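You operate a simulated robot arm through the tools that you are given. There is no shell and no other tool. Be economical: measure what you need, move in short steps, check, and stop when the job is done.

Carry out the task below with a simulated two-armed robot. There is one attempt and no reset: what you move stays moved.

JOB
Hold the plum tin, pull its lid off and ladle it to the line.
Fine: hold with one hand while the other pulls; lid on the tray; stock from the wide pot; ladle back; the stock is hot, so keep fingers out of the pot; spill none. Set down upright: steel ladle.
Where things are to end (x, y in the base frame): round silver lid with a blue post within 0.05 m of [0.64, -0.08].

It is judged by the outcome, as a careful person would: the job done as asked, and still so three seconds after it is handed in. It fails if anything else is knocked over, pushed out of place, dropped, spilled or broken. Lids that push on must go on centred and level and be pressed home; caps that screw on are set level and turned clockwise until they are tight.

ROBOT AND FRAMES
Two 7-joint arms with two-finger parallel grippers on one trunk, on a base that drives. Base frame: it is fixed to the floor where the robot stands at the start and does not move with it; the origin is under the middle of the robot, x ahead of it, y to its left, z up. Units: m, degrees, N and s.
The left shoulder is at the start at [0.07, 0.163, 1.145], the right one opposite. With the tool pointing down near the work surface each hand reaches from about 0.38 to 0.88 m from the robot's upright axis, wherever it stands, measured 20 degrees to its own side. Places, roughly: floor of the end steel tray [0.6, -0.1, 0.8]; pot [0.5, -0.5, 0.8]; rim of the tin marked plum [0.5, -0.2, 0.9]; round silver lid with a blue post (13x13x7 cm) [0.5, -0.2, 0.9]; tin [0.5, -0.2, 0.8]. Payload 3.43 kg a hand.
The TCP of each hand is the grasp point between the finger pads, 0.034 m short of the fingertips. In the tool frame z runs along the fingers and y along their closing line. The gripper opens to 0.128 m. The fingers are 0.024 m wide and 0.012 m thick; the gripper's body (0.048 by 0.13 m) begins 0.096 m behind the TCP.
Orientation is that of the tool frame in the base frame, as a unit quaternion [w, x, y, z]. With the fingers straight down and closing along the base's y, the tool's x points along the base's -x, its y along +y and its z along -z.

CONTROLS
- The arms move only by the tool send_rows. It takes "left_plan", "right_plan" or both (then of equal length, played together; a hand with none holds still); each is a list of rows, each a list of 3 entries, a list of its own where there are three numbers: the shift along the base's x, y, z in units of 30 mm (1.0 is 30 mm), then the turn, a rotation vector about the base's x, y, z in units of 5 degrees (1.0 is 5 degrees), then the opening, from 0 (shut) to 1 (fully open). In form: [[[tx, ty, tz], [rx, ry, rz], fingers], ...]. A call has 1 to 8 rows; each row shifts and turns the commanded pose from where the row before left it. A call with a number of a shift or a turn outside -1 to 1 is refused whole. A row lasts 0.2 s, in which the tool goes at most 0.05 m and 8.6 degrees; a call with a longer step from one row to the next is refused whole, and so is a gripper value outside its range. A pose out of reach is approached as far as the arm can. The call stops where the force on the tool passes 90 N (or 10 N more than at its start, if that is more) or the arm is blocked; 0.2 s more then pass. Each finger travels about 0.153 m/s and halts on what it meets, pressing with about 27 N; the grip force reading is that of the motor and also rises with nothing between the fingers. The clock runs only during rows and for 0.2 s after the last one: add rows that do not move to give the fingers time. It gives the time, the measured TCP pose, the force on the tool (base axes), the opening and the grip force at its end, in the units of the frame above (readings bear some noise), with the torque about the TCP (base axes, N m) and any sound that the robot's microphone picked up.
- Cameras (640 x 400 px; columns grow to the right, rows downward): "scene" is now at [0.1355, -0.0162, 1.3819]; the picture's right is [-0.20, -0.98, -0.00], its down [-0.61, 0.12, -0.79] and it looks along [0.77, -0.16, -0.62] (base axes); focal length 214 px, centre (320, 200). "left" rides on the left gripper at [0.076, 0.011, -0.16] in its tool frame; the picture's right is [-0.15, 0.99, 0.00], its down [-0.88, -0.13, -0.46] and it looks along [-0.45, -0.07, 0.89] (tool axes); focal length 234 px, centre (320, 200). "right" rides on the right gripper at [0.076, -0.011, -0.16] in its tool frame; the picture's right is [0.15, 0.99, 0.00], its down [-0.88, 0.13, -0.46] and it looks along [-0.45, 0.07, 0.89] (tool axes); focal length 234 px, centre (320, 200).
- snapshot(camera): a new picture of that camera. The clock stands still meanwhile.
- slide_trunk(by): slides the trunk up (or, below 0, down) by that many m; the arms and the scene camera ride with it, the base frame stays. It gives what a move gives, with no picture.
- base_move(legs): drives the robot by 1 to 6 legs, each [ahead, left, turn to the left] in m, m and degrees, along the robot's own axes; the way and the turn of a leg run together, so that a leg with both is an arc; at most 1.5 m and 180 degrees a leg. The arms and the cameras ride along, it lands a little off, and it stops where it bumps. It gives what a move gives.
- turn_head(pan, tilt): turns the head with the scene camera to pan (to the left, within 86 degrees either way) and tilt (down, from -29 to 69), counted from straight ahead of the robot. It gives what a move gives.
- pixel_to_xyz(camera, pixels): for up to 12 pixels [column, row] of the newest picture of that camera ("zoom" is the newest enlarged one), the place [x, y, z] in the base frame of the surface seen there, good to about 0.002 m, but the place of the scene camera against the robot may be out by one fixed shift of up to 0.018 m in any direction. The clock stands still meanwhile.
- zoom(camera, box): a new picture of the part [left, top, right, bottom] of that camera's present view, enlarged. The clock stands still meanwhile.
- hand_in(): hands the job in; it is judged then, once.

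Keep the steps short. Do not move on a guess: measure, check each grasp and each placing, and mend mistakes. In all there are 80 turns and 58 pictures (those below and enlarged ones count). Leave the grippers open and the arms clear of the work at the hand-in unless told otherwise, and finish with a single line.

The tools are called after "Call:" as name(argument=value, ...) on one line, values as JSON. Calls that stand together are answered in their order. send_rows: Moves the arms, as the interface text tells. Its arguments: {"type":"object","properties":{"left_plan":{"type":"array"},"right_plan":{"type":"array"}},"required":[]} The other tools are called the same way: slide_trunk (by) slides the trunk up or down; base_move (legs) drives the base; turn_head (pan, tilt) turns the head that bears the scene camera; snapshot (camera) takes a picture; pixel_to_xyz (camera, pixels) gives the place of the surface under pixels of a picture; zoom (camera, box) takes an enlarged picture of a part of a camera's view; hand_in () hands the job in.

At the start:

```text
time_s: 0.0
left_tcp_pos: [0.5161, 0.0723, 1.2513]
left_tool_rot: [0.0, -0.001, 1.0, -0.001]
left_ft_force: [-0.6, 0.2, 0.3]
left_moment: [0.01, -0.02, -0.02]
left_gripper_width: 0.1279
left_gripper_force: 0.1
right_tcp_pos: [0.5192, -0.505, 1.1954]
right_tool_rot: [0.0, 0.0, 1.0, 0.0]
right_ft_force: [-0.4, -0.3, 0.1]
right_moment: [-0.02, 0.0, 0.01]
right_gripper_width: 0.1279
right_gripper_force: 0.0
trunk travel left (down, up): [-0.625, 0.315]
robot x, y, heading: [-0.0008, 0.0001, -0.2]
head pan, tilt: [-11.6, 38.2]
```

scene: 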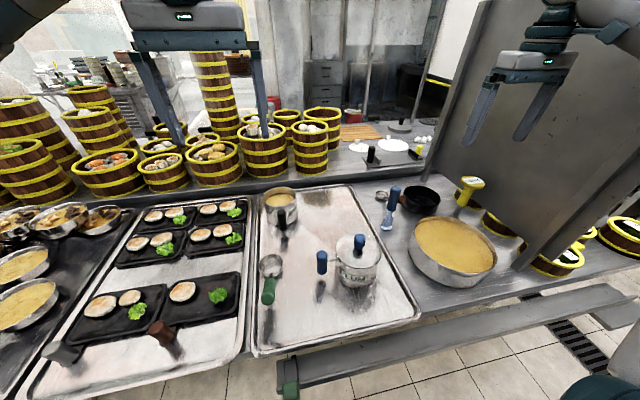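
right: 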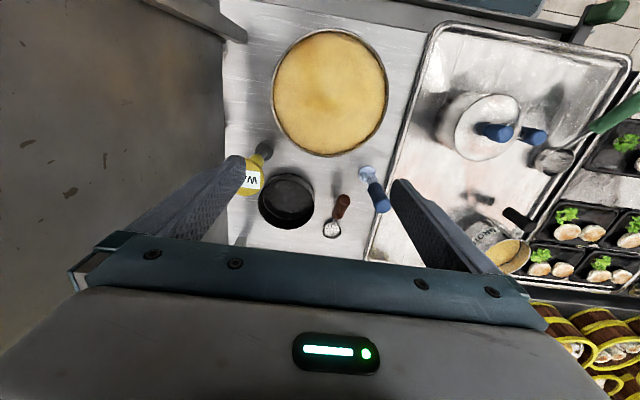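
left: 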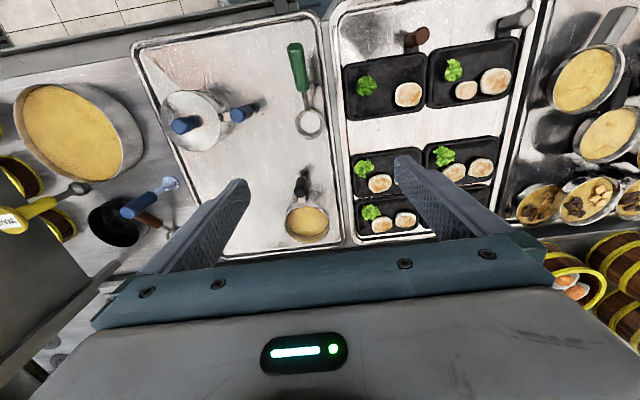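

The plum tin stands on the tray with its lid on, and several ladle-like tools lie around. I'll zoom in to tell them apart.

Call:
zoom(camera="scene", box=[240, 170, 420, 320])

Call:
zoom(camera="scene", box=[360, 160, 520, 290])

Call:
zoom(camera="right", box=[220, 20, 420, 250])

Call:
zoom(camera="left", box=[140, 30, 340, 250])

```text
2.67 times, centred on (330, 245) of scene
```

zoom: 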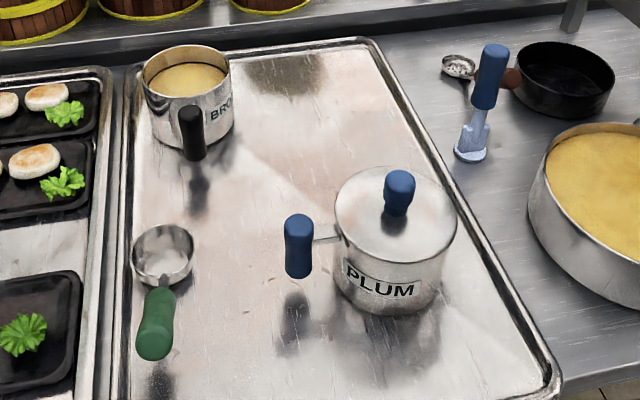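

```text
3.08 times, centred on (440, 225) of scene
```

zoom: 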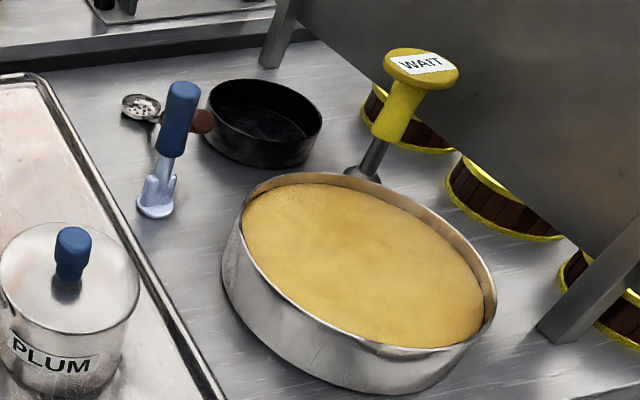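

```text
1.74 times, centred on (320, 135) of right
```

zoom: 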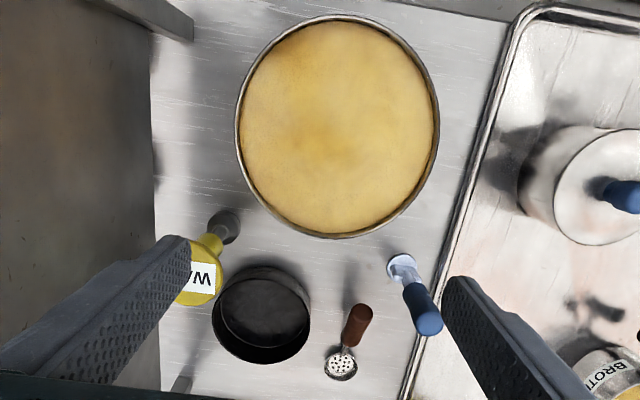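

```text
1.82 times, centred on (240, 140) of left
```

zoom: 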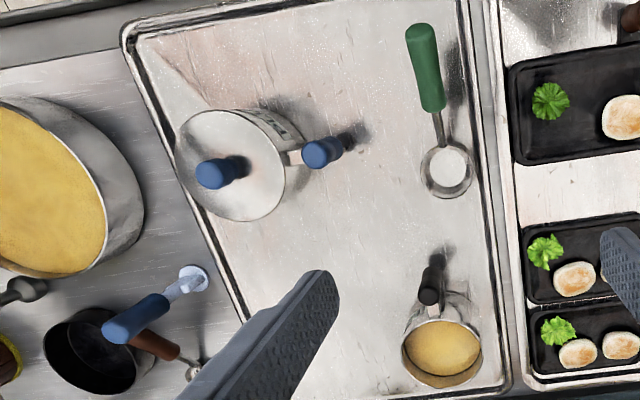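

The green-handled open bowl on the tray looks like the ladle; the brown-handled one is perforated. I'll measure both with the hand cameras and the scene camera.

Call:
pixel_to_xyz(camera="left", pixels=[[310, 122], [298, 122], [322, 122], [310, 110], [310, 136], [305, 98], [302, 85], [299, 70], [295, 50], [293, 44], [290, 85], [330, 100]])

Call:
pixel_to_xyz(camera="left", pixels=[[185, 124], [173, 126], [165, 110], [222, 130], [195, 148], [190, 94], [238, 115], [245, 112], [228, 116], [218, 93], [307, 225], [300, 187]])

Call:
pixel_to_xyz(camera="right", pixels=[[330, 90], [272, 95], [388, 95], [330, 30], [330, 155], [375, 195], [250, 180], [287, 200], [335, 215], [480, 125], [500, 130], [530, 135]])

Call:
pixel_to_xyz(camera="scene", pixels=[[270, 268], [260, 266], [281, 265], [270, 256], [269, 283], [268, 291], [267, 300], [359, 240], [322, 262], [358, 252], [453, 245], [409, 262]])

```text
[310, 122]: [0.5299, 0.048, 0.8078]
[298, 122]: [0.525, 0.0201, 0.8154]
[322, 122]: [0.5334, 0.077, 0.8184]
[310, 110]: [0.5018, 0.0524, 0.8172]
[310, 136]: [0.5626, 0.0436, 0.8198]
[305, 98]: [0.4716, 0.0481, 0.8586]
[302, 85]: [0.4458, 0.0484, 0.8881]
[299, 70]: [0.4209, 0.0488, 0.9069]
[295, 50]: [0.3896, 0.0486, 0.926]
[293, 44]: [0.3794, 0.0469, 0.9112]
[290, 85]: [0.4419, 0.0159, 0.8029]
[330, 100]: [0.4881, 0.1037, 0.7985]
```

```text
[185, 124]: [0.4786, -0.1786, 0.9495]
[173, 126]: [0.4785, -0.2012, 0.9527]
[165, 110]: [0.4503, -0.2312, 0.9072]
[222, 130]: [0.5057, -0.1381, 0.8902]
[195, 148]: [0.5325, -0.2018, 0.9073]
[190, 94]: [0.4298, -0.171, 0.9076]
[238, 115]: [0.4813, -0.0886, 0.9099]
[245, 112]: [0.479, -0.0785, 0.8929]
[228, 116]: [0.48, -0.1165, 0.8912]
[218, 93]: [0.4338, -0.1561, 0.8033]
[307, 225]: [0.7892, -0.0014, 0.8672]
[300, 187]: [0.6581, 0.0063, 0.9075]
```

```text
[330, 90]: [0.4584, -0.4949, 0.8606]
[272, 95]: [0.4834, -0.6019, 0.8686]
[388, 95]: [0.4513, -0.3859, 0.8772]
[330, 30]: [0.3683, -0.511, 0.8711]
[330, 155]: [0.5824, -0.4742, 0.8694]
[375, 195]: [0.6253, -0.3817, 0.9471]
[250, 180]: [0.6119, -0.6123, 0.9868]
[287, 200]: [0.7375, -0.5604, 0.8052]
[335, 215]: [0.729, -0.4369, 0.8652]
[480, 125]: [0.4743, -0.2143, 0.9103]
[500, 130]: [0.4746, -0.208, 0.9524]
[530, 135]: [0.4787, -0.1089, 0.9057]
```

```text
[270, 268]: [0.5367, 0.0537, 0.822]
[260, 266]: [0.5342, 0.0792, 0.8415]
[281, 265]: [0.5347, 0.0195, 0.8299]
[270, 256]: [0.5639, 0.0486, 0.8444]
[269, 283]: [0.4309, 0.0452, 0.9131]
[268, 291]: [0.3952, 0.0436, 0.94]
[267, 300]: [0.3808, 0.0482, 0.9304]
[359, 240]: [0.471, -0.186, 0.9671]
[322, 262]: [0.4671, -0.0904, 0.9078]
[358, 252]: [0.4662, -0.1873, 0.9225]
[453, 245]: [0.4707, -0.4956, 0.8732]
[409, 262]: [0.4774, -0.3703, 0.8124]
```

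Hand-camera readings put the ladle bowl at (0.533, 0.048), the lid post at (0.478, -0.19), the tin's side handle at (0.48, -0.09, top 0.91) and the stock surface at 0.861. First I turn the left hand so it closes along x and leans 30° in from the left, while bringing it toward the tin handle.

Call:
send_rows(left_plan=[[[-0.067, -0.171, -0.446], [-0.261, -0.261, -0.974], 1], [[-0.067, -0.171, -0.446], [-0.261, -0.261, -0.974], 1], [[-0.067, -0.171, -0.446], [-0.261, -0.261, -0.974], 1], [[-0.067, -0.171, -0.446], [-0.261, -0.261, -0.974], 1], [[-0.067, -0.171, -0.446], [-0.261, -0.261, -0.974], 0.8], [[-0.067, -0.171, -0.446], [-0.261, -0.261, -0.974], 0.6], [[-0.067, -0.171, -0.446], [-0.261, -0.261, -0.974], 0.5], [[-0.067, -0.171, -0.446], [-0.261, -0.261, -0.974], 0.5]])

Call:
send_rows(left_plan=[[[-0.067, -0.171, -0.446], [-0.261, -0.261, -0.974], 0.5], [[-0.067, -0.171, -0.446], [-0.261, -0.261, -0.974], 0.5], [[-0.067, -0.171, -0.446], [-0.261, -0.261, -0.974], 0.5], [[-0.067, -0.171, -0.446], [-0.261, -0.261, -0.974], 0.5], [[-0.067, -0.171, -0.446], [-0.261, -0.261, -0.974], 0.5], [[-0.067, -0.171, -0.446], [-0.261, -0.261, -0.974], 0.5], [[-0.067, -0.171, -0.446], [-0.261, -0.261, -0.974], 0.5], [[-0.067, -0.171, -0.446], [-0.261, -0.261, -0.974], 0.5]])

Call:
send_rows(left_plan=[[[-0.067, -0.171, -0.446], [-0.261, -0.261, -0.974], 0.5], [[-0.067, -0.171, -0.446], [-0.261, -0.261, -0.974], 0.5], [[0, 0, 0], [0, 0, 0], 0.5]])

Call:
snapshot(camera="left")

Call:
snapshot(camera="scene")

```text
time_s: 1.8
left_tcp_pos: [0.5012, 0.0318, 1.1442]
left_tool_rot: [0.09, 0.332, 0.935, -0.09]
left_ft_force: [-0.5, -0.9, 0.0]
left_moment: [0.01, 0.01, 0.0]
left_gripper_width: 0.064
left_gripper_force: 0.1
right_tcp_pos: [0.5205, -0.5061, 1.1961]
right_tool_rot: [-0.001, 0.0, 1.0, 0.001]
right_ft_force: [-0.5, -0.2, -0.2]
right_moment: [0.0, 0.04, 0.0]
right_gripper_width: 0.1282
right_gripper_force: 0.1
trunk travel left (down, up): [-0.625, 0.315]
robot x, y, heading: [0.0022, -0.0008, 0.2]
head pan, tilt: [-11.6, 38.2]
```

```text
time_s: 3.6
left_tcp_pos: [0.4844, -0.0086, 1.0372]
left_tool_rot: [0.167, 0.622, 0.747, -0.168]
left_ft_force: [-1.2, -0.5, -0.1]
left_moment: [0.02, 0.01, -0.02]
left_gripper_width: 0.064
left_gripper_force: 0.0
right_tcp_pos: [0.5205, -0.5054, 1.1969]
right_tool_rot: [0.001, 0.0, 1.0, -0.001]
right_ft_force: [0.0, -0.5, -0.5]
right_moment: [-0.03, -0.02, 0.02]
right_gripper_width: 0.1282
right_gripper_force: 0.1
trunk travel left (down, up): [-0.625, 0.315]
robot x, y, heading: [-0.0027, -0.0, 0.0]
head pan, tilt: [-11.6, 38.2]
```

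```text
time_s: 4.4
left_tcp_pos: [0.4837, -0.0143, 1.0242]
left_tool_rot: [0.175, 0.652, 0.716, -0.175]
left_ft_force: [-0.1, -0.5, -0.6]
left_moment: [-0.04, 0.0, -0.03]
left_gripper_width: 0.0642
left_gripper_force: 0.0
left hand out of reach, approached as far as the arm can: row 2
right_tcp_pos: [0.5193, -0.5054, 1.1961]
right_tool_rot: [0.0, 0.0, 1.0, 0.0]
right_ft_force: [0.8, -0.1, 0.2]
right_moment: [0.0, 0.03, 0.0]
right_gripper_width: 0.1281
right_gripper_force: 0.1
trunk travel left (down, up): [-0.625, 0.315]
robot x, y, heading: [0.0009, -0.0009, 0.2]
head pan, tilt: [-11.6, 38.2]
```

```text
50 pictures are left
```

left: 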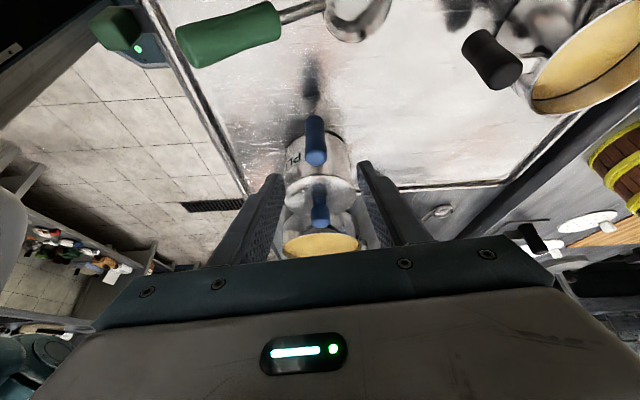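

```text
49 pictures are left
```

scene: 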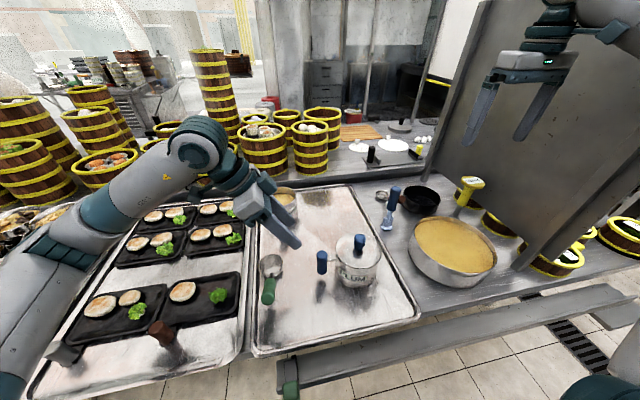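

Row 2 ran out of wrist travel near 90°, so I'll ease the yaw back a bit; the handle is round. I'll measure the handle in this view: post at (315,125)–(317,160).

Call:
pixel_to_xyz(camera="left", pixels=[[315, 120], [306, 135], [325, 135], [316, 150], [316, 160], [320, 195], [320, 220], [310, 205], [330, 205], [320, 180], [300, 190], [340, 190]])

Call:
send_rows(left_plan=[[[0, 0, 0], [0, 0, 1], 0.5], [[0, 0, 0], [0, 0, 1], 0.5], [[0, 0, 0], [0, 0, 1], 0.5], [[0, 0, 0], [0, 0, 1], 0.5], [[0, 0, 0], [0, 0, 0], 0.5]])

```text
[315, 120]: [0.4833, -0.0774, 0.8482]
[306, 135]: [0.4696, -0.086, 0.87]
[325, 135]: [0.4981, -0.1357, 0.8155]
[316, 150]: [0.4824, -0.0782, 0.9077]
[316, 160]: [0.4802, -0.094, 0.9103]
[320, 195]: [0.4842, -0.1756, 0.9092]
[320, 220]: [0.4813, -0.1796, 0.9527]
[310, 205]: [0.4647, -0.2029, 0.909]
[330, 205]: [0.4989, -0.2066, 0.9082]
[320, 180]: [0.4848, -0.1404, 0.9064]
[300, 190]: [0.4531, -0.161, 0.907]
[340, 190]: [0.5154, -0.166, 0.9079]
```

```text
time_s: 5.6
left_tcp_pos: [0.4825, -0.013, 1.0238]
left_tool_rot: [0.203, 0.517, 0.819, -0.142]
left_ft_force: [-0.3, -0.1, 1.2]
left_moment: [0.01, 0.0, 0.0]
left_gripper_width: 0.0643
left_gripper_force: 0.1
right_tcp_pos: [0.5208, -0.5051, 1.1961]
right_tool_rot: [0.0, 0.0, 1.0, 0.0]
right_ft_force: [1.0, -1.3, 0.8]
right_moment: [-0.02, -0.02, 0.0]
right_gripper_width: 0.128
right_gripper_force: 0.2
trunk travel left (down, up): [-0.625, 0.315]
robot x, y, heading: [0.0003, 0.0044, 0.0]
head pan, tilt: [-11.6, 38.2]
```

The tin handle axis is at (0.481, -0.089), top 0.911. I move to a pre-grasp 9 cm back along the finger line.

Call:
send_rows(left_plan=[[[-0.2, -0.4, -0.66], [0, 0, 0], 0.5], [[-0.2, -0.4, -0.66], [0, 0, 0], 0.5], [[-0.2, -0.4, -0.66], [0, 0, 0], 0.5], [[0, 0, 0], [0, 0, 0], 0.5]])

Call:
snapshot(camera="left")

```text
time_s: 6.6
left_tcp_pos: [0.4641, -0.0488, 0.9641]
left_tool_rot: [0.203, 0.518, 0.818, -0.143]
left_ft_force: [-0.6, -0.4, 0.0]
left_moment: [-0.01, -0.02, 0.0]
left_gripper_width: 0.0642
left_gripper_force: 0.2
right_tcp_pos: [0.5192, -0.5055, 1.1957]
right_tool_rot: [-0.001, 0.0, 1.0, -0.001]
right_ft_force: [0.2, 0.3, 0.5]
right_moment: [0.02, 0.03, 0.02]
right_gripper_width: 0.128
right_gripper_force: 0.0
trunk travel left (down, up): [-0.625, 0.315]
robot x, y, heading: [-0.0029, -0.0018, -0.1]
head pan, tilt: [-11.6, 38.2]
```

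```text
48 pictures are left
```

left: 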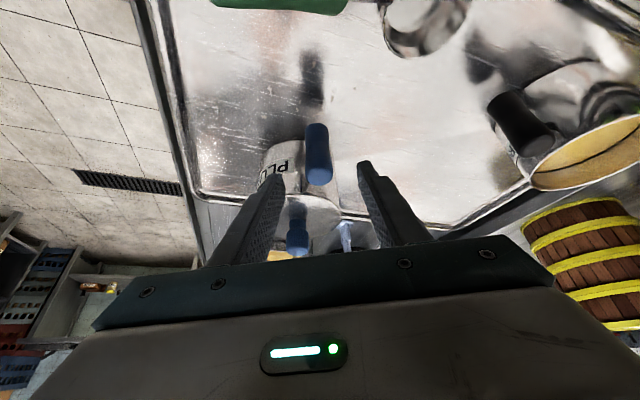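

The handle sits centred between the open fingers. I advance and close on it.

Call:
send_rows(left_plan=[[[0.139, -0.333, -0.66], [0, 0, 0], 0.5], [[0.139, -0.333, -0.66], [0, 0, 0], 0.5], [[0.139, -0.333, -0.66], [0, 0, 0], 0.5], [[0.139, -0.333, -0.66], [0, 0, 0], 0.5], [[0, 0, 0], [0, 0, 0], 0.5], [[0, 0, 0], [0, 0, 0], 0.3], [[0, 0, 0], [0, 0, 0], 0], [[0, 0, 0], [0, 0, 0], 0]])

Call:
send_rows(right_plan=[[[-0.1, 0.875, 0], [0, 0, 0], 1], [[-0.1, 0.875, 0], [0, 0, 0], 0.8], [[-0.1, 0.875, 0], [0, 0, 0], 0.6], [[-0.1, 0.875, 0], [0, 0, 0], 0.5], [[-0.1, 0.875, 0], [0, 0, 0], 0.5], [[-0.1, 0.875, 0], [0, 0, 0], 0.5], [[-0.1, 0.875, 0], [0, 0, 0], 0.5], [[-0.1, 0.875, 0], [0, 0, 0], 0.5]])

Call:
snapshot(camera="left")

Call:
snapshot(camera="scene")

```text
time_s: 8.4
left_tcp_pos: [0.4808, -0.0909, 0.8862]
left_tool_rot: [0.203, 0.518, 0.819, -0.143]
left_ft_force: [-0.1, -1.5, -0.1]
left_moment: [0.01, -0.44, -0.12]
left_gripper_width: 0.0284
left_gripper_force: 27.0
right_tcp_pos: [0.5192, -0.5051, 1.1948]
right_tool_rot: [0.0, 0.0, 1.0, 0.001]
right_ft_force: [-0.2, -0.5, -0.3]
right_moment: [0.02, 0.0, -0.01]
right_gripper_width: 0.128
right_gripper_force: 0.1
trunk travel left (down, up): [-0.625, 0.315]
robot x, y, heading: [-0.0005, 0.0016, 0.1]
head pan, tilt: [-11.6, 38.2]
```

```text
time_s: 10.2
left_tcp_pos: [0.4818, -0.0902, 0.885]
left_tool_rot: [0.204, 0.518, 0.818, -0.144]
left_ft_force: [0.2, 0.0, 1.2]
left_moment: [0.0, -0.4, -0.1]
left_gripper_width: 0.0279
left_gripper_force: 27.3
right_tcp_pos: [0.4953, -0.2958, 1.1961]
right_tool_rot: [-0.001, 0.001, 1.0, 0.0]
right_ft_force: [0.3, 0.5, 0.0]
right_moment: [-0.01, 0.03, -0.01]
right_gripper_width: 0.0638
right_gripper_force: 0.0
trunk travel left (down, up): [-0.625, 0.315]
robot x, y, heading: [-0.0004, -0.0039, 0.3]
head pan, tilt: [-11.6, 38.2]
```

```text
47 pictures are left
```

left: 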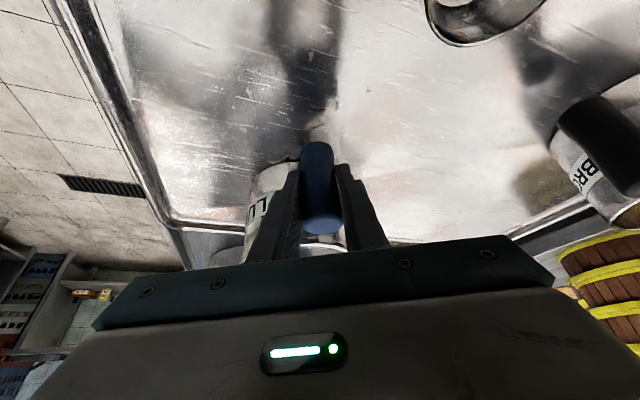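

```text
46 pictures are left
```

scene: 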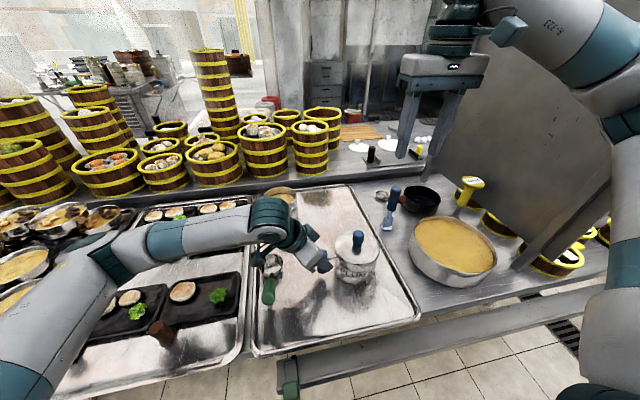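

The left hand holds the handle (28 mm, 27 N). Now the right hand goes above the lid post.

Call:
send_rows(right_plan=[[[-0.071, 0.505, -0.79], [0, 0, 0], 0.5], [[-0.071, 0.505, -0.79], [0, 0, 0], 0.5], [[-0.071, 0.505, -0.79], [0, 0, 0], 0.5], [[-0.071, 0.505, -0.79], [0, 0, 0], 0.5], [[-0.071, 0.505, -0.79], [0, 0, 0], 0.5], [[-0.071, 0.505, -0.79], [0, 0, 0], 0.5], [[-0.071, 0.505, -0.79], [0, 0, 0], 0.5], [[0, 0, 0], [0, 0, 0], 0.5]])

Call:
snapshot(camera="right")

```text
time_s: 12.0
left_tcp_pos: [0.4804, -0.0894, 0.8845]
left_tool_rot: [0.203, 0.518, 0.818, -0.143]
left_ft_force: [-0.8, -0.1, -0.5]
left_moment: [0.12, -0.32, -0.08]
left_gripper_width: 0.0281
left_gripper_force: 26.4
right_tcp_pos: [0.4801, -0.1882, 1.0303]
right_tool_rot: [0.0, 0.0, 1.0, 0.0]
right_ft_force: [0.3, -0.3, -0.3]
right_moment: [0.01, 0.03, 0.02]
right_gripper_width: 0.0638
right_gripper_force: 0.0
trunk travel left (down, up): [-0.625, 0.315]
robot x, y, heading: [-0.0001, -0.0017, -0.1]
head pan, tilt: [-11.6, 38.2]
```

```text
45 pictures are left
```

right: 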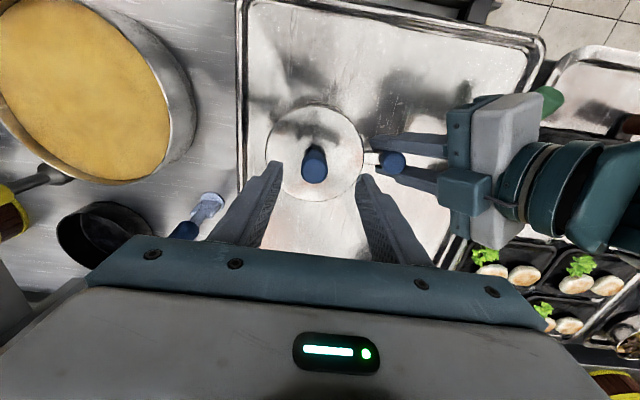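

Call:
pixel_to_xyz(camera="right", pixels=[[313, 178], [303, 165], [325, 165], [314, 155], [268, 160], [363, 155], [315, 108], [315, 198], [313, 184]])

```text
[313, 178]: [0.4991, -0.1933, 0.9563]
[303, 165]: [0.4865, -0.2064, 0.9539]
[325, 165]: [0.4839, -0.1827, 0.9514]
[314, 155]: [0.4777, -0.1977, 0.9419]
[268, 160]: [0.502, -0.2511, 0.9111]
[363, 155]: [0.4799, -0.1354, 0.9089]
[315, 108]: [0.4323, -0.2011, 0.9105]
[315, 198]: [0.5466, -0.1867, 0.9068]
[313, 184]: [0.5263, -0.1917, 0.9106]
```

The post top is about (0.489, -0.194, 0.956) and the lid surface 0.909. I lower so the fingertips stay 7 mm above the lid and close.

Call:
send_rows(right_plan=[[[0.075, -0.05, -0.667], [0, 0, 0], 0.5], [[0.075, -0.05, -0.667], [0, 0, 0], 0.5], [[0.075, -0.05, -0.667], [0, 0, 0], 0.5], [[0.075, -0.05, -0.667], [0, 0, 0], 0.5], [[0, 0, 0], [0, 0, 0], 0.4], [[0, 0, 0], [0, 0, 0], 0.1], [[0, 0, 0], [0, 0, 0], 0], [[0, 0, 0], [0, 0, 0], 0]])

Call:
snapshot(camera="right")

```text
time_s: 13.8
left_tcp_pos: [0.4807, -0.0904, 0.8862]
left_tool_rot: [0.203, 0.518, 0.819, -0.143]
left_ft_force: [-1.5, -1.3, 1.8]
left_moment: [-0.12, -0.28, -0.2]
left_gripper_width: 0.0283
left_gripper_force: 27.0
right_tcp_pos: [0.4892, -0.1948, 0.9492]
right_tool_rot: [-0.001, 0.0, 1.0, -0.001]
right_ft_force: [-0.2, -0.1, -0.3]
right_moment: [0.0, 0.0, -0.01]
right_gripper_width: 0.0271
right_gripper_force: 26.5
trunk travel left (down, up): [-0.625, 0.315]
robot x, y, heading: [0.0042, 0.0003, -0.0]
head pan, tilt: [-11.6, 38.2]
heard: snap
```

```text
44 pictures are left
```

right: 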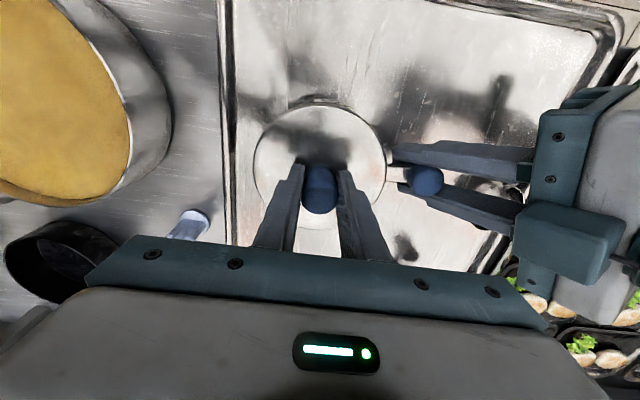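

Both grips read about 27 N; a snap was heard, perhaps the lid's seat. I pull the lid straight up in small steps and watch the forces.

Call:
send_rows(right_plan=[[[0, 0, 0.15], [0, 0, 0], 0], [[0, 0, 0.15], [0, 0, 0], 0], [[0, 0, 0.15], [0, 0, 0], 0], [[0, 0, 0.15], [0, 0, 0], 0]])

Call:
zoom(camera="scene", box=[240, 190, 440, 330])

```text
time_s: 14.8
left_tcp_pos: [0.4806, -0.0908, 0.8858]
left_tool_rot: [0.203, 0.518, 0.819, -0.143]
left_ft_force: [-1.4, -2.4, 1.7]
left_moment: [-0.24, -0.36, -0.22]
left_gripper_width: 0.028
left_gripper_force: 26.8
right_tcp_pos: [0.4899, -0.1955, 0.9682]
right_tool_rot: [0.0, 0.0, 1.0, 0.0]
right_ft_force: [-0.4, -0.4, -1.6]
right_moment: [-0.01, -0.01, 0.01]
right_gripper_width: 0.0269
right_gripper_force: 26.9
trunk travel left (down, up): [-0.625, 0.315]
robot x, y, heading: [-0.0033, 0.0005, 0.1]
head pan, tilt: [-11.6, 38.2]
```

```text
2.86 times, centred on (340, 260) of scene
```

zoom: 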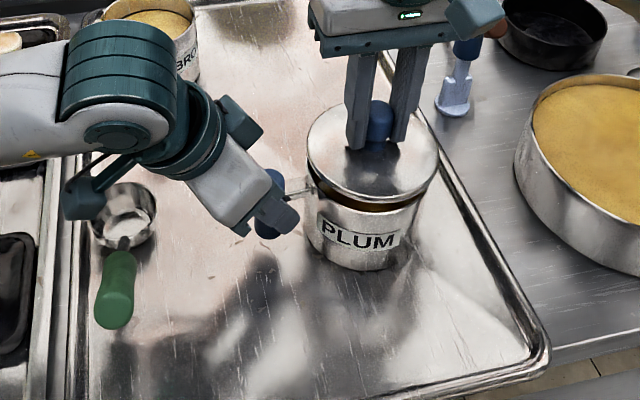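

The lid has come free with the tin still standing. I lift it clear, then open the left hand and back it out along its approach line.

Call:
send_rows(right_plan=[[[0, 0, 0.6], [0, 0, 0], 0], [[0, 0, 0.6], [0, 0, 0], 0], [[0, 0, 0.6], [0, 0, 0], 0], [[0, 0, 0.2], [0, 0, 0], 0]], left_plan=[[[0, 0, 0], [0, 0, 0], 0.15], [[0, 0, 0], [0, 0, 0], 0.35], [[0, 0, 0], [0, 0, 0], 0.5], [[0, 0, 0], [0, 0, 0], 0.5]])

Call:
send_rows(left_plan=[[[-0.139, 0.333, 0.66], [0, 0, 0], 0.5], [[-0.139, 0.333, 0.66], [0, 0, 0], 0.5], [[-0.139, 0.333, 0.66], [0, 0, 0], 0.5], [[-0.139, 0.333, 0.66], [0, 0, 0], 0.5], [[-0.1, 0.8, 0.8], [0, 0, 0], 0.5], [[-0.1, 0.9, 0.8], [0, 0, 0], 0.5], [[-0.1, 0.9, 0.8], [0, 0, 0], 0.5], [[-0.1, 0.9, 0.8], [0, 0, 0], 0.5]])

Call:
send_rows(left_plan=[[[-0.1, 0.9, 0.5], [0, 0, 0], 0.5], [[-0.1, 0.9, 0.5], [0, 0, 0], 0.5], [[-0.1, 0.9, 0.5], [0, 0, 0], 0.5], [[-0.1, 0.9, 0.5], [0, 0, 0], 0.5], [[-0.1, 0.9, 0], [0, 0, 0], 0.5]])

Call:
snapshot(camera="scene")

```text
time_s: 15.8
left_tcp_pos: [0.482, -0.0904, 0.8848]
left_tool_rot: [0.203, 0.518, 0.819, -0.143]
left_ft_force: [0.1, -0.3, -0.4]
left_moment: [0.01, -0.01, 0.02]
left_gripper_width: 0.0641
left_gripper_force: 0.0
right_tcp_pos: [0.4908, -0.1943, 1.0279]
right_tool_rot: [0.001, 0.0, 1.0, 0.0]
right_ft_force: [-0.7, 0.3, -1.1]
right_moment: [0.0, -0.01, 0.0]
right_gripper_width: 0.0271
right_gripper_force: 26.8
trunk travel left (down, up): [-0.625, 0.315]
robot x, y, heading: [-0.001, 0.0003, 0.2]
head pan, tilt: [-11.6, 38.2]
```

```text
time_s: 17.6
left_tcp_pos: [0.4508, 0.0578, 1.0601]
left_tool_rot: [0.203, 0.518, 0.818, -0.143]
left_ft_force: [0.8, 0.6, -0.4]
left_moment: [-0.03, 0.01, -0.02]
left_gripper_width: 0.0639
left_gripper_force: 0.0
right_tcp_pos: [0.4893, -0.1956, 1.0281]
right_tool_rot: [0.0, 0.0, 1.0, -0.001]
right_ft_force: [-0.3, 0.5, -0.3]
right_moment: [-0.01, -0.02, 0.04]
right_gripper_width: 0.0271
right_gripper_force: 26.7
trunk travel left (down, up): [-0.625, 0.315]
robot x, y, heading: [-0.0053, -0.0016, 0.1]
head pan, tilt: [-11.6, 38.2]
```

```text
time_s: 18.8
left_tcp_pos: [0.4385, 0.193, 1.1185]
left_tool_rot: [0.204, 0.517, 0.819, -0.143]
left_ft_force: [0.1, 0.0, 0.1]
left_moment: [-0.03, 0.02, 0.01]
left_gripper_width: 0.0637
left_gripper_force: 0.1
right_tcp_pos: [0.49, -0.1939, 1.0282]
right_tool_rot: [0.0, -0.001, 1.0, -0.001]
right_ft_force: [-0.1, 0.3, -0.5]
right_moment: [0.0, 0.01, 0.0]
right_gripper_width: 0.0268
right_gripper_force: 27.2
trunk travel left (down, up): [-0.625, 0.315]
robot x, y, heading: [-0.0007, -0.0018, 0.1]
head pan, tilt: [-11.6, 38.2]
```

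```text
42 pictures are left
```

scene: 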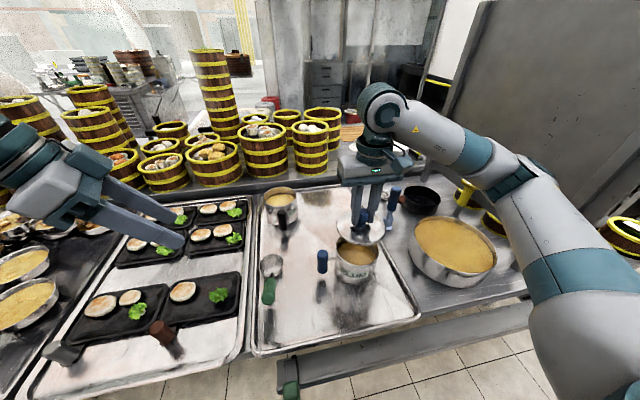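

The left hand is clear and the right hand holds the lid level. I carry the lid over (0.64, -0.085).

Call:
send_rows(right_plan=[[[0.714, 0.519, 0], [0, 0, 0], 0], [[0.714, 0.519, 0], [0, 0, 0], 0], [[0.714, 0.519, 0], [0, 0, 0], 0], [[0.714, 0.519, 0], [0, 0, 0], 0], [[0.714, 0.519, 0], [0, 0, 0], 0], [[0.714, 0.519, 0], [0, 0, 0], 0], [[0.714, 0.519, 0], [0, 0, 0], 0], [[0, 0, 0], [0, 0, 0], 0]])

Call:
send_rows(right_plan=[[[0, 0, -0.7], [0, 0, 0], 0], [[0, 0, -0.7], [0, 0, 0], 0], [[0, 0, -0.7], [0, 0, 0], 0], [[0, 0, -0.7], [0, 0, 0], 0], [[0, 0, -0.7], [0, 0, 0], 0], [[0, 0, -0.7], [0, 0, 0], 0], [[0, 0, -0.4], [0, 0, 0], 0], [[0, 0, 0], [0, 0, 0], 0]])

Call:
zoom(camera="scene", box=[240, 160, 440, 300])

```text
time_s: 20.6
left_tcp_pos: [0.4374, 0.1902, 1.1191]
left_tool_rot: [0.203, 0.518, 0.819, -0.143]
left_ft_force: [0.6, -0.7, 0.3]
left_moment: [0.0, 0.02, 0.01]
left_gripper_width: 0.0639
left_gripper_force: 0.1
right_tcp_pos: [0.6387, -0.085, 1.0283]
right_tool_rot: [-0.001, 0.0, 1.0, 0.0]
right_ft_force: [0.8, -0.1, -0.3]
right_moment: [0.01, 0.01, 0.01]
right_gripper_width: 0.0268
right_gripper_force: 27.5
trunk travel left (down, up): [-0.625, 0.315]
robot x, y, heading: [0.0007, 0.0013, -0.1]
head pan, tilt: [-11.6, 38.2]
```

```text
time_s: 22.4
left_tcp_pos: [0.4379, 0.1907, 1.1192]
left_tool_rot: [0.203, 0.518, 0.818, -0.142]
left_ft_force: [0.0, 0.6, 0.0]
left_moment: [0.01, 0.01, 0.04]
left_gripper_width: 0.064
left_gripper_force: 0.0
right_tcp_pos: [0.6405, -0.087, 0.8899]
right_tool_rot: [0.001, 0.0, 1.0, 0.0]
right_ft_force: [0.0, 0.5, -1.1]
right_moment: [-0.05, 0.01, -0.01]
right_gripper_width: 0.0272
right_gripper_force: 27.4
trunk travel left (down, up): [-0.625, 0.315]
robot x, y, heading: [0.0007, -0.0009, 0.2]
head pan, tilt: [-11.6, 38.2]
```

```text
2.86 times, centred on (340, 230) of scene
```

zoom: 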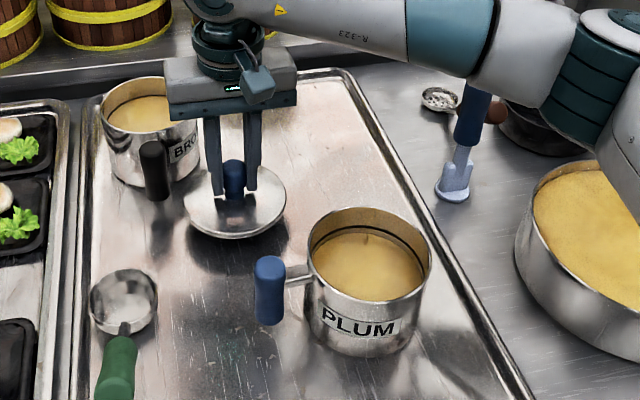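

The tin is already part full, with a dark line just above the level. I lower the lid slowly to touch.

Call:
send_rows(right_plan=[[[0, 0, -0.15], [0, 0, 0], 0], [[0, 0, -0.15], [0, 0, 0], 0], [[0, 0, -0.12], [0, 0, 0], 0], [[0, 0, -0.12], [0, 0, 0], 0], [[0, 0, 0], [0, 0, 0], 0]])

Call:
zoom(camera="scene", box=[240, 170, 400, 270])

```text
time_s: 23.6
left_tcp_pos: [0.4374, 0.1901, 1.1188]
left_tool_rot: [0.203, 0.518, 0.818, -0.143]
left_ft_force: [-0.7, 0.2, -0.1]
left_moment: [-0.01, 0.01, 0.02]
left_gripper_width: 0.0641
left_gripper_force: 0.0
right_tcp_pos: [0.6387, -0.0861, 0.8726]
right_tool_rot: [0.0, 0.0, 1.0, 0.0]
right_ft_force: [-0.3, 0.7, -0.9]
right_moment: [0.0, 0.0, -0.02]
right_gripper_width: 0.027
right_gripper_force: 26.8
trunk travel left (down, up): [-0.625, 0.315]
robot x, y, heading: [0.0036, -0.0012, 0.1]
head pan, tilt: [-11.6, 38.2]
```

```text
4.00 times, centred on (320, 220) of scene
```

zoom: 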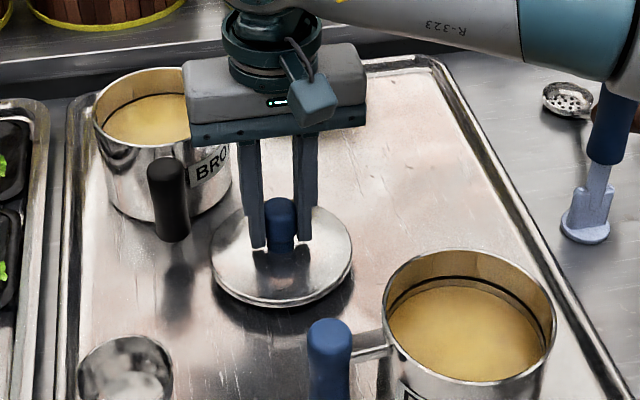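

Still about 1 cm up by its 7 cm height. I continue in 2–3 mm steps.

Call:
send_rows(right_plan=[[[0, 0, -0.1], [0, 0, 0], 0], [[0, 0, -0.1], [0, 0, 0], 0], [[0, 0, -0.08], [0, 0, 0], 0], [[0, 0, 0], [0, 0, 0], 0]])

Call:
send_rows(right_plan=[[[0, 0, -0.06], [0, 0, 0], 0], [[0, 0, 0], [0, 0, 0], 0]])

Call:
zoom(camera="scene", box=[240, 170, 400, 270])

```text
time_s: 24.6
left_tcp_pos: [0.4383, 0.1907, 1.1204]
left_tool_rot: [0.203, 0.519, 0.818, -0.143]
left_ft_force: [0.0, 0.7, -0.4]
left_moment: [0.01, 0.0, 0.01]
left_gripper_width: 0.064
left_gripper_force: 0.0
right_tcp_pos: [0.64, -0.0854, 0.8656]
right_tool_rot: [-0.001, 0.001, 1.0, 0.0]
right_ft_force: [-0.4, 0.9, -0.5]
right_moment: [-0.02, 0.01, -0.01]
right_gripper_width: 0.0266
right_gripper_force: 26.7
trunk travel left (down, up): [-0.625, 0.315]
robot x, y, heading: [0.0018, 0.0025, -0.2]
head pan, tilt: [-11.6, 38.2]
```

```text
time_s: 25.2
left_tcp_pos: [0.4377, 0.1903, 1.1198]
left_tool_rot: [0.203, 0.518, 0.818, -0.143]
left_ft_force: [-0.6, 0.0, 0.1]
left_moment: [0.02, 0.0, -0.01]
left_gripper_width: 0.064
left_gripper_force: 0.1
right_tcp_pos: [0.6391, -0.086, 0.8643]
right_tool_rot: [0.001, 0.0, 1.0, 0.0]
right_ft_force: [1.3, -0.7, 6.3]
right_moment: [0.01, -0.35, -0.03]
right_gripper_width: 0.0266
right_gripper_force: 26.7
trunk travel left (down, up): [-0.625, 0.315]
robot x, y, heading: [-0.0019, -0.0015, -0.1]
head pan, tilt: [-11.6, 38.2]
```

```text
4.00 times, centred on (320, 220) of scene
```

zoom: 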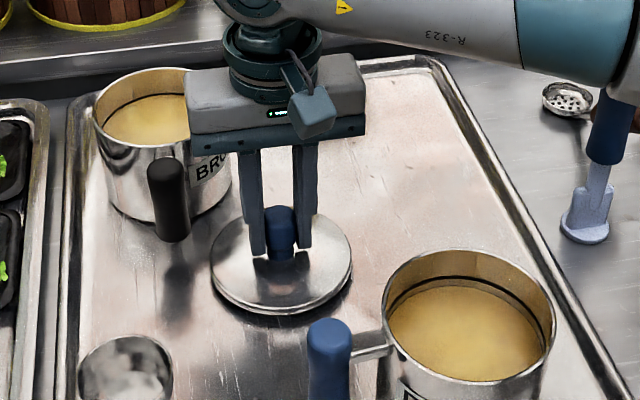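

Contact at 6 N: the lid rests on the tray. I open and rise straight up.

Call:
send_rows(right_plan=[[[0, 0, 0], [0, 0, 0], 0.15], [[0, 0, 0], [0, 0, 0], 0.35], [[0, 0, 0], [0, 0, 0], 0.5], [[0, 0, 0.5], [0, 0, 0], 0.5], [[0, 0, 0.8], [0, 0, 0], 0.5], [[0, 0, 0.9], [0, 0, 0], 0.5], [[0, 0, 0.9], [0, 0, 0], 0.5], [[0, 0, 0.9], [0, 0, 0], 0.5]])

Call:
send_rows(right_plan=[[[-0.6, -0.1, 0.4], [0, 0, 0], 0.5], [[-0.7, -0.1, 0.4], [0, 0, 0], 0.5], [[-0.7, -0.1, 0], [0, 0, 0], 0.5], [[-0.7, -0.1, 0], [0, 0, 0], 0.5], [[-0.7, -0.1, 0], [0, 0, 0], 0.5], [[-0.7, -0.1, 0], [0, 0, 0], 0.5], [[0, 0, 0], [0, 0, 0], 0.5]])

Call:
snapshot(camera="right")

```text
time_s: 27.0
left_tcp_pos: [0.4379, 0.1923, 1.1201]
left_tool_rot: [0.203, 0.518, 0.819, -0.143]
left_ft_force: [0.6, 0.7, -0.5]
left_moment: [0.0, 0.01, 0.0]
left_gripper_width: 0.064
left_gripper_force: 0.0
right_tcp_pos: [0.6389, -0.0853, 0.9854]
right_tool_rot: [0.0, 0.0, 1.0, 0.001]
right_ft_force: [0.3, 0.4, -0.5]
right_moment: [0.02, -0.04, -0.03]
right_gripper_width: 0.0641
right_gripper_force: 0.0
trunk travel left (down, up): [-0.625, 0.315]
robot x, y, heading: [0.0012, -0.001, 0.3]
head pan, tilt: [-11.6, 38.2]
```

```text
time_s: 28.6
left_tcp_pos: [0.4376, 0.1898, 1.1207]
left_tool_rot: [0.204, 0.517, 0.819, -0.142]
left_ft_force: [0.2, 0.8, 0.0]
left_moment: [0.0, -0.03, -0.02]
left_gripper_width: 0.064
left_gripper_force: 0.2
right_tcp_pos: [0.5164, -0.1036, 1.0068]
right_tool_rot: [0.0, 0.0, 1.0, 0.0]
right_ft_force: [0.1, -0.4, -0.3]
right_moment: [0.01, 0.02, -0.03]
right_gripper_width: 0.0637
right_gripper_force: 0.1
trunk travel left (down, up): [-0.625, 0.315]
robot x, y, heading: [0.0024, 0.0026, -0.0]
head pan, tilt: [-11.6, 38.2]
```

```text
38 pictures are left
```

right: 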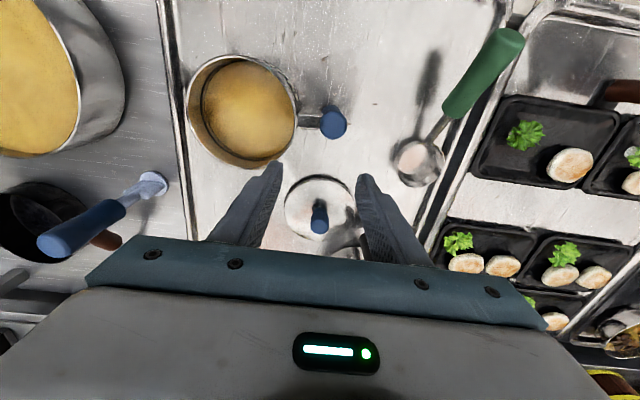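

The lid lies flat. I measure the tin's rim, level and line, and the ladle, from here.

Call:
zoom(camera="right", box=[170, 40, 310, 180])

Call:
pixel_to_xyz(camera="right", pixels=[[240, 120], [255, 80], [240, 57], [190, 100], [297, 120], [250, 167], [415, 160], [397, 160], [437, 150], [420, 185], [438, 130], [455, 110]])

Call:
pixel_to_xyz(camera="right", pixels=[[470, 90], [485, 70], [500, 50], [510, 38], [465, 80], [490, 88], [202, 90], [205, 110], [320, 217], [210, 85]])

```text
2.86 times, centred on (240, 110) of right
```

zoom: 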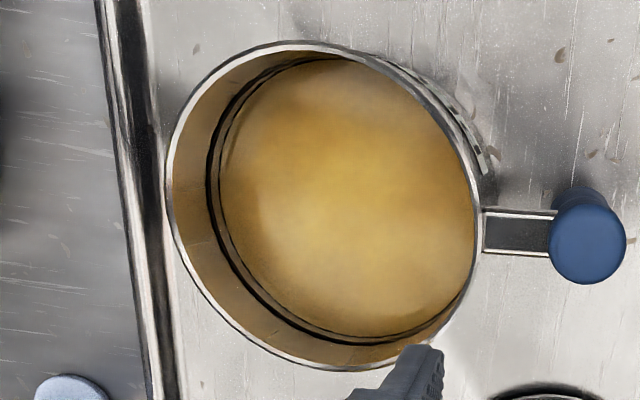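

```text
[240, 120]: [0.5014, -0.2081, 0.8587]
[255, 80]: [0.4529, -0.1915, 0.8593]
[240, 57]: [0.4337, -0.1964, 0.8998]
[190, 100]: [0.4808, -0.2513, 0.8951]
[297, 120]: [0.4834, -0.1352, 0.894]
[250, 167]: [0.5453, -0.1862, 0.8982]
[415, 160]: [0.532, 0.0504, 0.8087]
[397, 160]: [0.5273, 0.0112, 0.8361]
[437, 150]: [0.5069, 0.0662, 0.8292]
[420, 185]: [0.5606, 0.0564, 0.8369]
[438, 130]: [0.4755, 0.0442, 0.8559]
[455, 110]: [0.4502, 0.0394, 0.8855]
```

```text
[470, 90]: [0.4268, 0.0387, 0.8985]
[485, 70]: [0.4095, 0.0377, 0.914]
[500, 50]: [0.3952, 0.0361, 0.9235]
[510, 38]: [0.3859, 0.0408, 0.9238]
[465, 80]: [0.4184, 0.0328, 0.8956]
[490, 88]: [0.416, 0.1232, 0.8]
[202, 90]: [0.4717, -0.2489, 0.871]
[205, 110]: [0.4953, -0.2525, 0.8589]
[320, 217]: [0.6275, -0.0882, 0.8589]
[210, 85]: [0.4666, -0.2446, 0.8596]
```

Level in the tin is 0.859 and the rim 0.898. I now read the height of the dark line on the wall in the enlarged view.

Call:
pixel_to_xyz(camera="zoom", pixels=[[200, 190], [206, 190], [210, 190], [214, 190], [218, 190], [222, 190], [228, 190], [255, 290], [260, 288], [266, 285], [245, 298], [320, 330]])

Call:
zoom(camera="right", box=[190, 80, 240, 130])

```text
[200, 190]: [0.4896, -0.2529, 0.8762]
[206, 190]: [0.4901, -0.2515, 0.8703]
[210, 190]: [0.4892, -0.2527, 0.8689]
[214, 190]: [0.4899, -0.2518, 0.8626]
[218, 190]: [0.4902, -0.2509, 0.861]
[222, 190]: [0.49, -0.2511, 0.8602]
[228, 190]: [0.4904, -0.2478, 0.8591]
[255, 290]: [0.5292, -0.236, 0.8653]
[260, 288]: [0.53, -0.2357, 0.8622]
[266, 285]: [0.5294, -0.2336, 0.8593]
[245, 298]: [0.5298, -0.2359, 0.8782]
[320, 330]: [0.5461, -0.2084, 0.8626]
```

```text
8.00 times, centred on (215, 105) of right
```

zoom: 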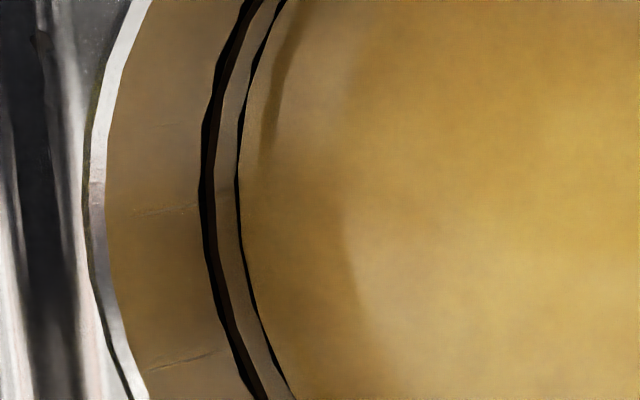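

Call:
pixel_to_xyz(camera="zoom", pixels=[[190, 190], [199, 190], [205, 190], [212, 190], [218, 190], [226, 190], [234, 190], [240, 190], [250, 190], [96, 190], [88, 190]])

```text
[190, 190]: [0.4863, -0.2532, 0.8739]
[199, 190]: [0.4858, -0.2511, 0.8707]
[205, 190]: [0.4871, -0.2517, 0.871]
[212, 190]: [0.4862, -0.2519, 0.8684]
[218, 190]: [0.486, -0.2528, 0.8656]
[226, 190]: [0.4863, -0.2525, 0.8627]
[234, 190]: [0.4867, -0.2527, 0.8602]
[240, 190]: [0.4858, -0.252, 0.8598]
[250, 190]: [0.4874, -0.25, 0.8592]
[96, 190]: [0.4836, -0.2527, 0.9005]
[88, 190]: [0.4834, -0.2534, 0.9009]
```

The line spans z 0.866–0.871 and the level is 0.859, so about 100 ml is needed. The ladle handle axis passes about (0.41, 0.048, 0.899), rising toward the robot. I move the right hand above it and shift the left hand further away.

Call:
send_rows(left_plan=[[[0, 0.7, 0.2], [0, 0, 0], 0.5], [[0, 0.7, 0.2], [0, 0, 0], 0.5], [[0, 0.7, 0.2], [0, 0, 0], 0.5], [[0, 0.7, 0.2], [0, 0, 0], 0.5], [[0, 0.7, 0.2], [0, 0, 0], 0.5], [[0, 0, 0], [0, 0, 0], 0.5], [[0, 0, 0], [0, 0, 0], 0.5]], right_plan=[[[-0.1, 0.2, 0], [0, 0, 0], 0.5], [[-0.5, 0.8, 0], [0, 0, 0], 0.5], [[-0.6, 0.8, 0], [0, 0, 0], 0.5], [[-0.6, 0.8, 0], [0, 0, 0], 0.5], [[-0.6, 0.8, 0], [0, 0, 0], 0.5], [[-0.6, 0.8, 0], [0, 0, 0], 0.5], [[-0.53, 0.87, 0], [0, 0, 0], 0.5]])

Call:
snapshot(camera="right")

```text
time_s: 30.2
left_tcp_pos: [0.4381, 0.2982, 1.1499]
left_tool_rot: [0.203, 0.519, 0.818, -0.144]
left_ft_force: [-1.0, 0.2, 0.0]
left_moment: [-0.02, 0.01, 0.01]
left_gripper_width: 0.064
left_gripper_force: 0.1
right_tcp_pos: [0.4085, 0.049, 1.0078]
right_tool_rot: [0.0, 0.0, 1.0, 0.001]
right_ft_force: [0.8, 0.0, 0.6]
right_moment: [-0.03, 0.0, -0.04]
right_gripper_width: 0.064
right_gripper_force: 0.2
trunk travel left (down, up): [-0.625, 0.315]
robot x, y, heading: [0.0025, 0.0013, -0.2]
head pan, tilt: [-11.6, 38.2]
```

```text
35 pictures are left
```

right: 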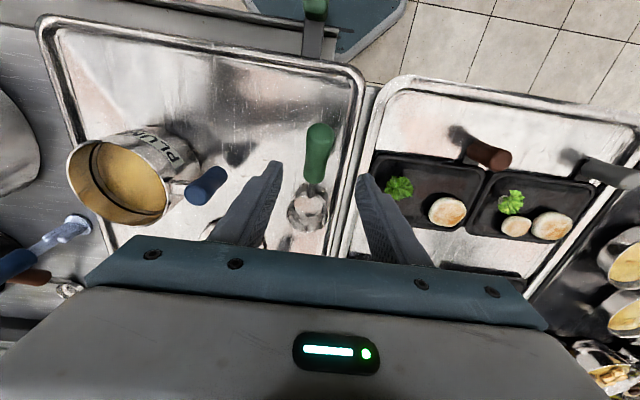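

Call:
pixel_to_xyz(camera="right", pixels=[[320, 126], [319, 140], [318, 155], [316, 170], [314, 182], [305, 150], [332, 150], [310, 205], [290, 210], [328, 212], [310, 225], [306, 168]])

```text
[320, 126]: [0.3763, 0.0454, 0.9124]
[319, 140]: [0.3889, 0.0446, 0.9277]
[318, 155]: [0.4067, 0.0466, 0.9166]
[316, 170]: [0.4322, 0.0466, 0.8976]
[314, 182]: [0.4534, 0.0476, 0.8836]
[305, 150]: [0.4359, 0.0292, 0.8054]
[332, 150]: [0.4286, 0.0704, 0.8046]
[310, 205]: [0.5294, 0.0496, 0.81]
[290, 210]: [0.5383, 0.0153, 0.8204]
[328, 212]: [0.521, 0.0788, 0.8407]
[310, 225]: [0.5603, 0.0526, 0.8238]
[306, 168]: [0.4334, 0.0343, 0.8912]
```

Handle axis y ≈ 0.047; grip point about (0.408, 0.047, 0.902). I lower onto it and close.

Call:
send_rows(right_plan=[[[0, -0.02, -0.7], [0, 0, 0], 0.5], [[0, -0.02, -0.7], [0, 0, 0], 0.5], [[0, -0.02, -0.7], [0, 0, 0], 0.5], [[0, -0.01, -0.7], [0, 0, 0], 0.5], [[0, 0, -0.7], [0, 0, 0], 0.5], [[0, 0, 0], [0, 0, 0], 0.3], [[0, 0, 0], [0, 0, 0], 0], [[0, 0, 0], [0, 0, 0], 0]])

Call:
snapshot(camera="right")

```text
time_s: 32.0
left_tcp_pos: [0.4377, 0.2954, 1.1507]
left_tool_rot: [0.204, 0.519, 0.818, -0.142]
left_ft_force: [0.8, 0.1, -0.4]
left_moment: [0.0, -0.02, -0.03]
left_gripper_width: 0.064
left_gripper_force: 0.0
right_tcp_pos: [0.4107, 0.0455, 0.9037]
right_tool_rot: [0.0, 0.0, 1.0, 0.0]
right_ft_force: [-1.1, -1.7, -0.3]
right_moment: [-0.67, 0.14, -0.47]
right_gripper_width: 0.0276
right_gripper_force: 26.8
trunk travel left (down, up): [-0.625, 0.315]
robot x, y, heading: [-0.0037, -0.0029, 0.1]
head pan, tilt: [-11.6, 38.2]
```

```text
34 pictures are left
```

right: 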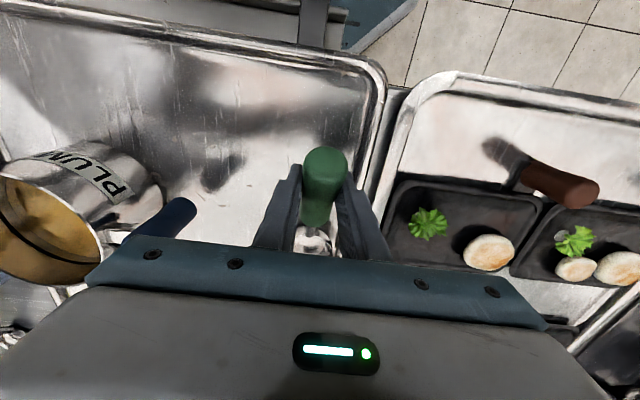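

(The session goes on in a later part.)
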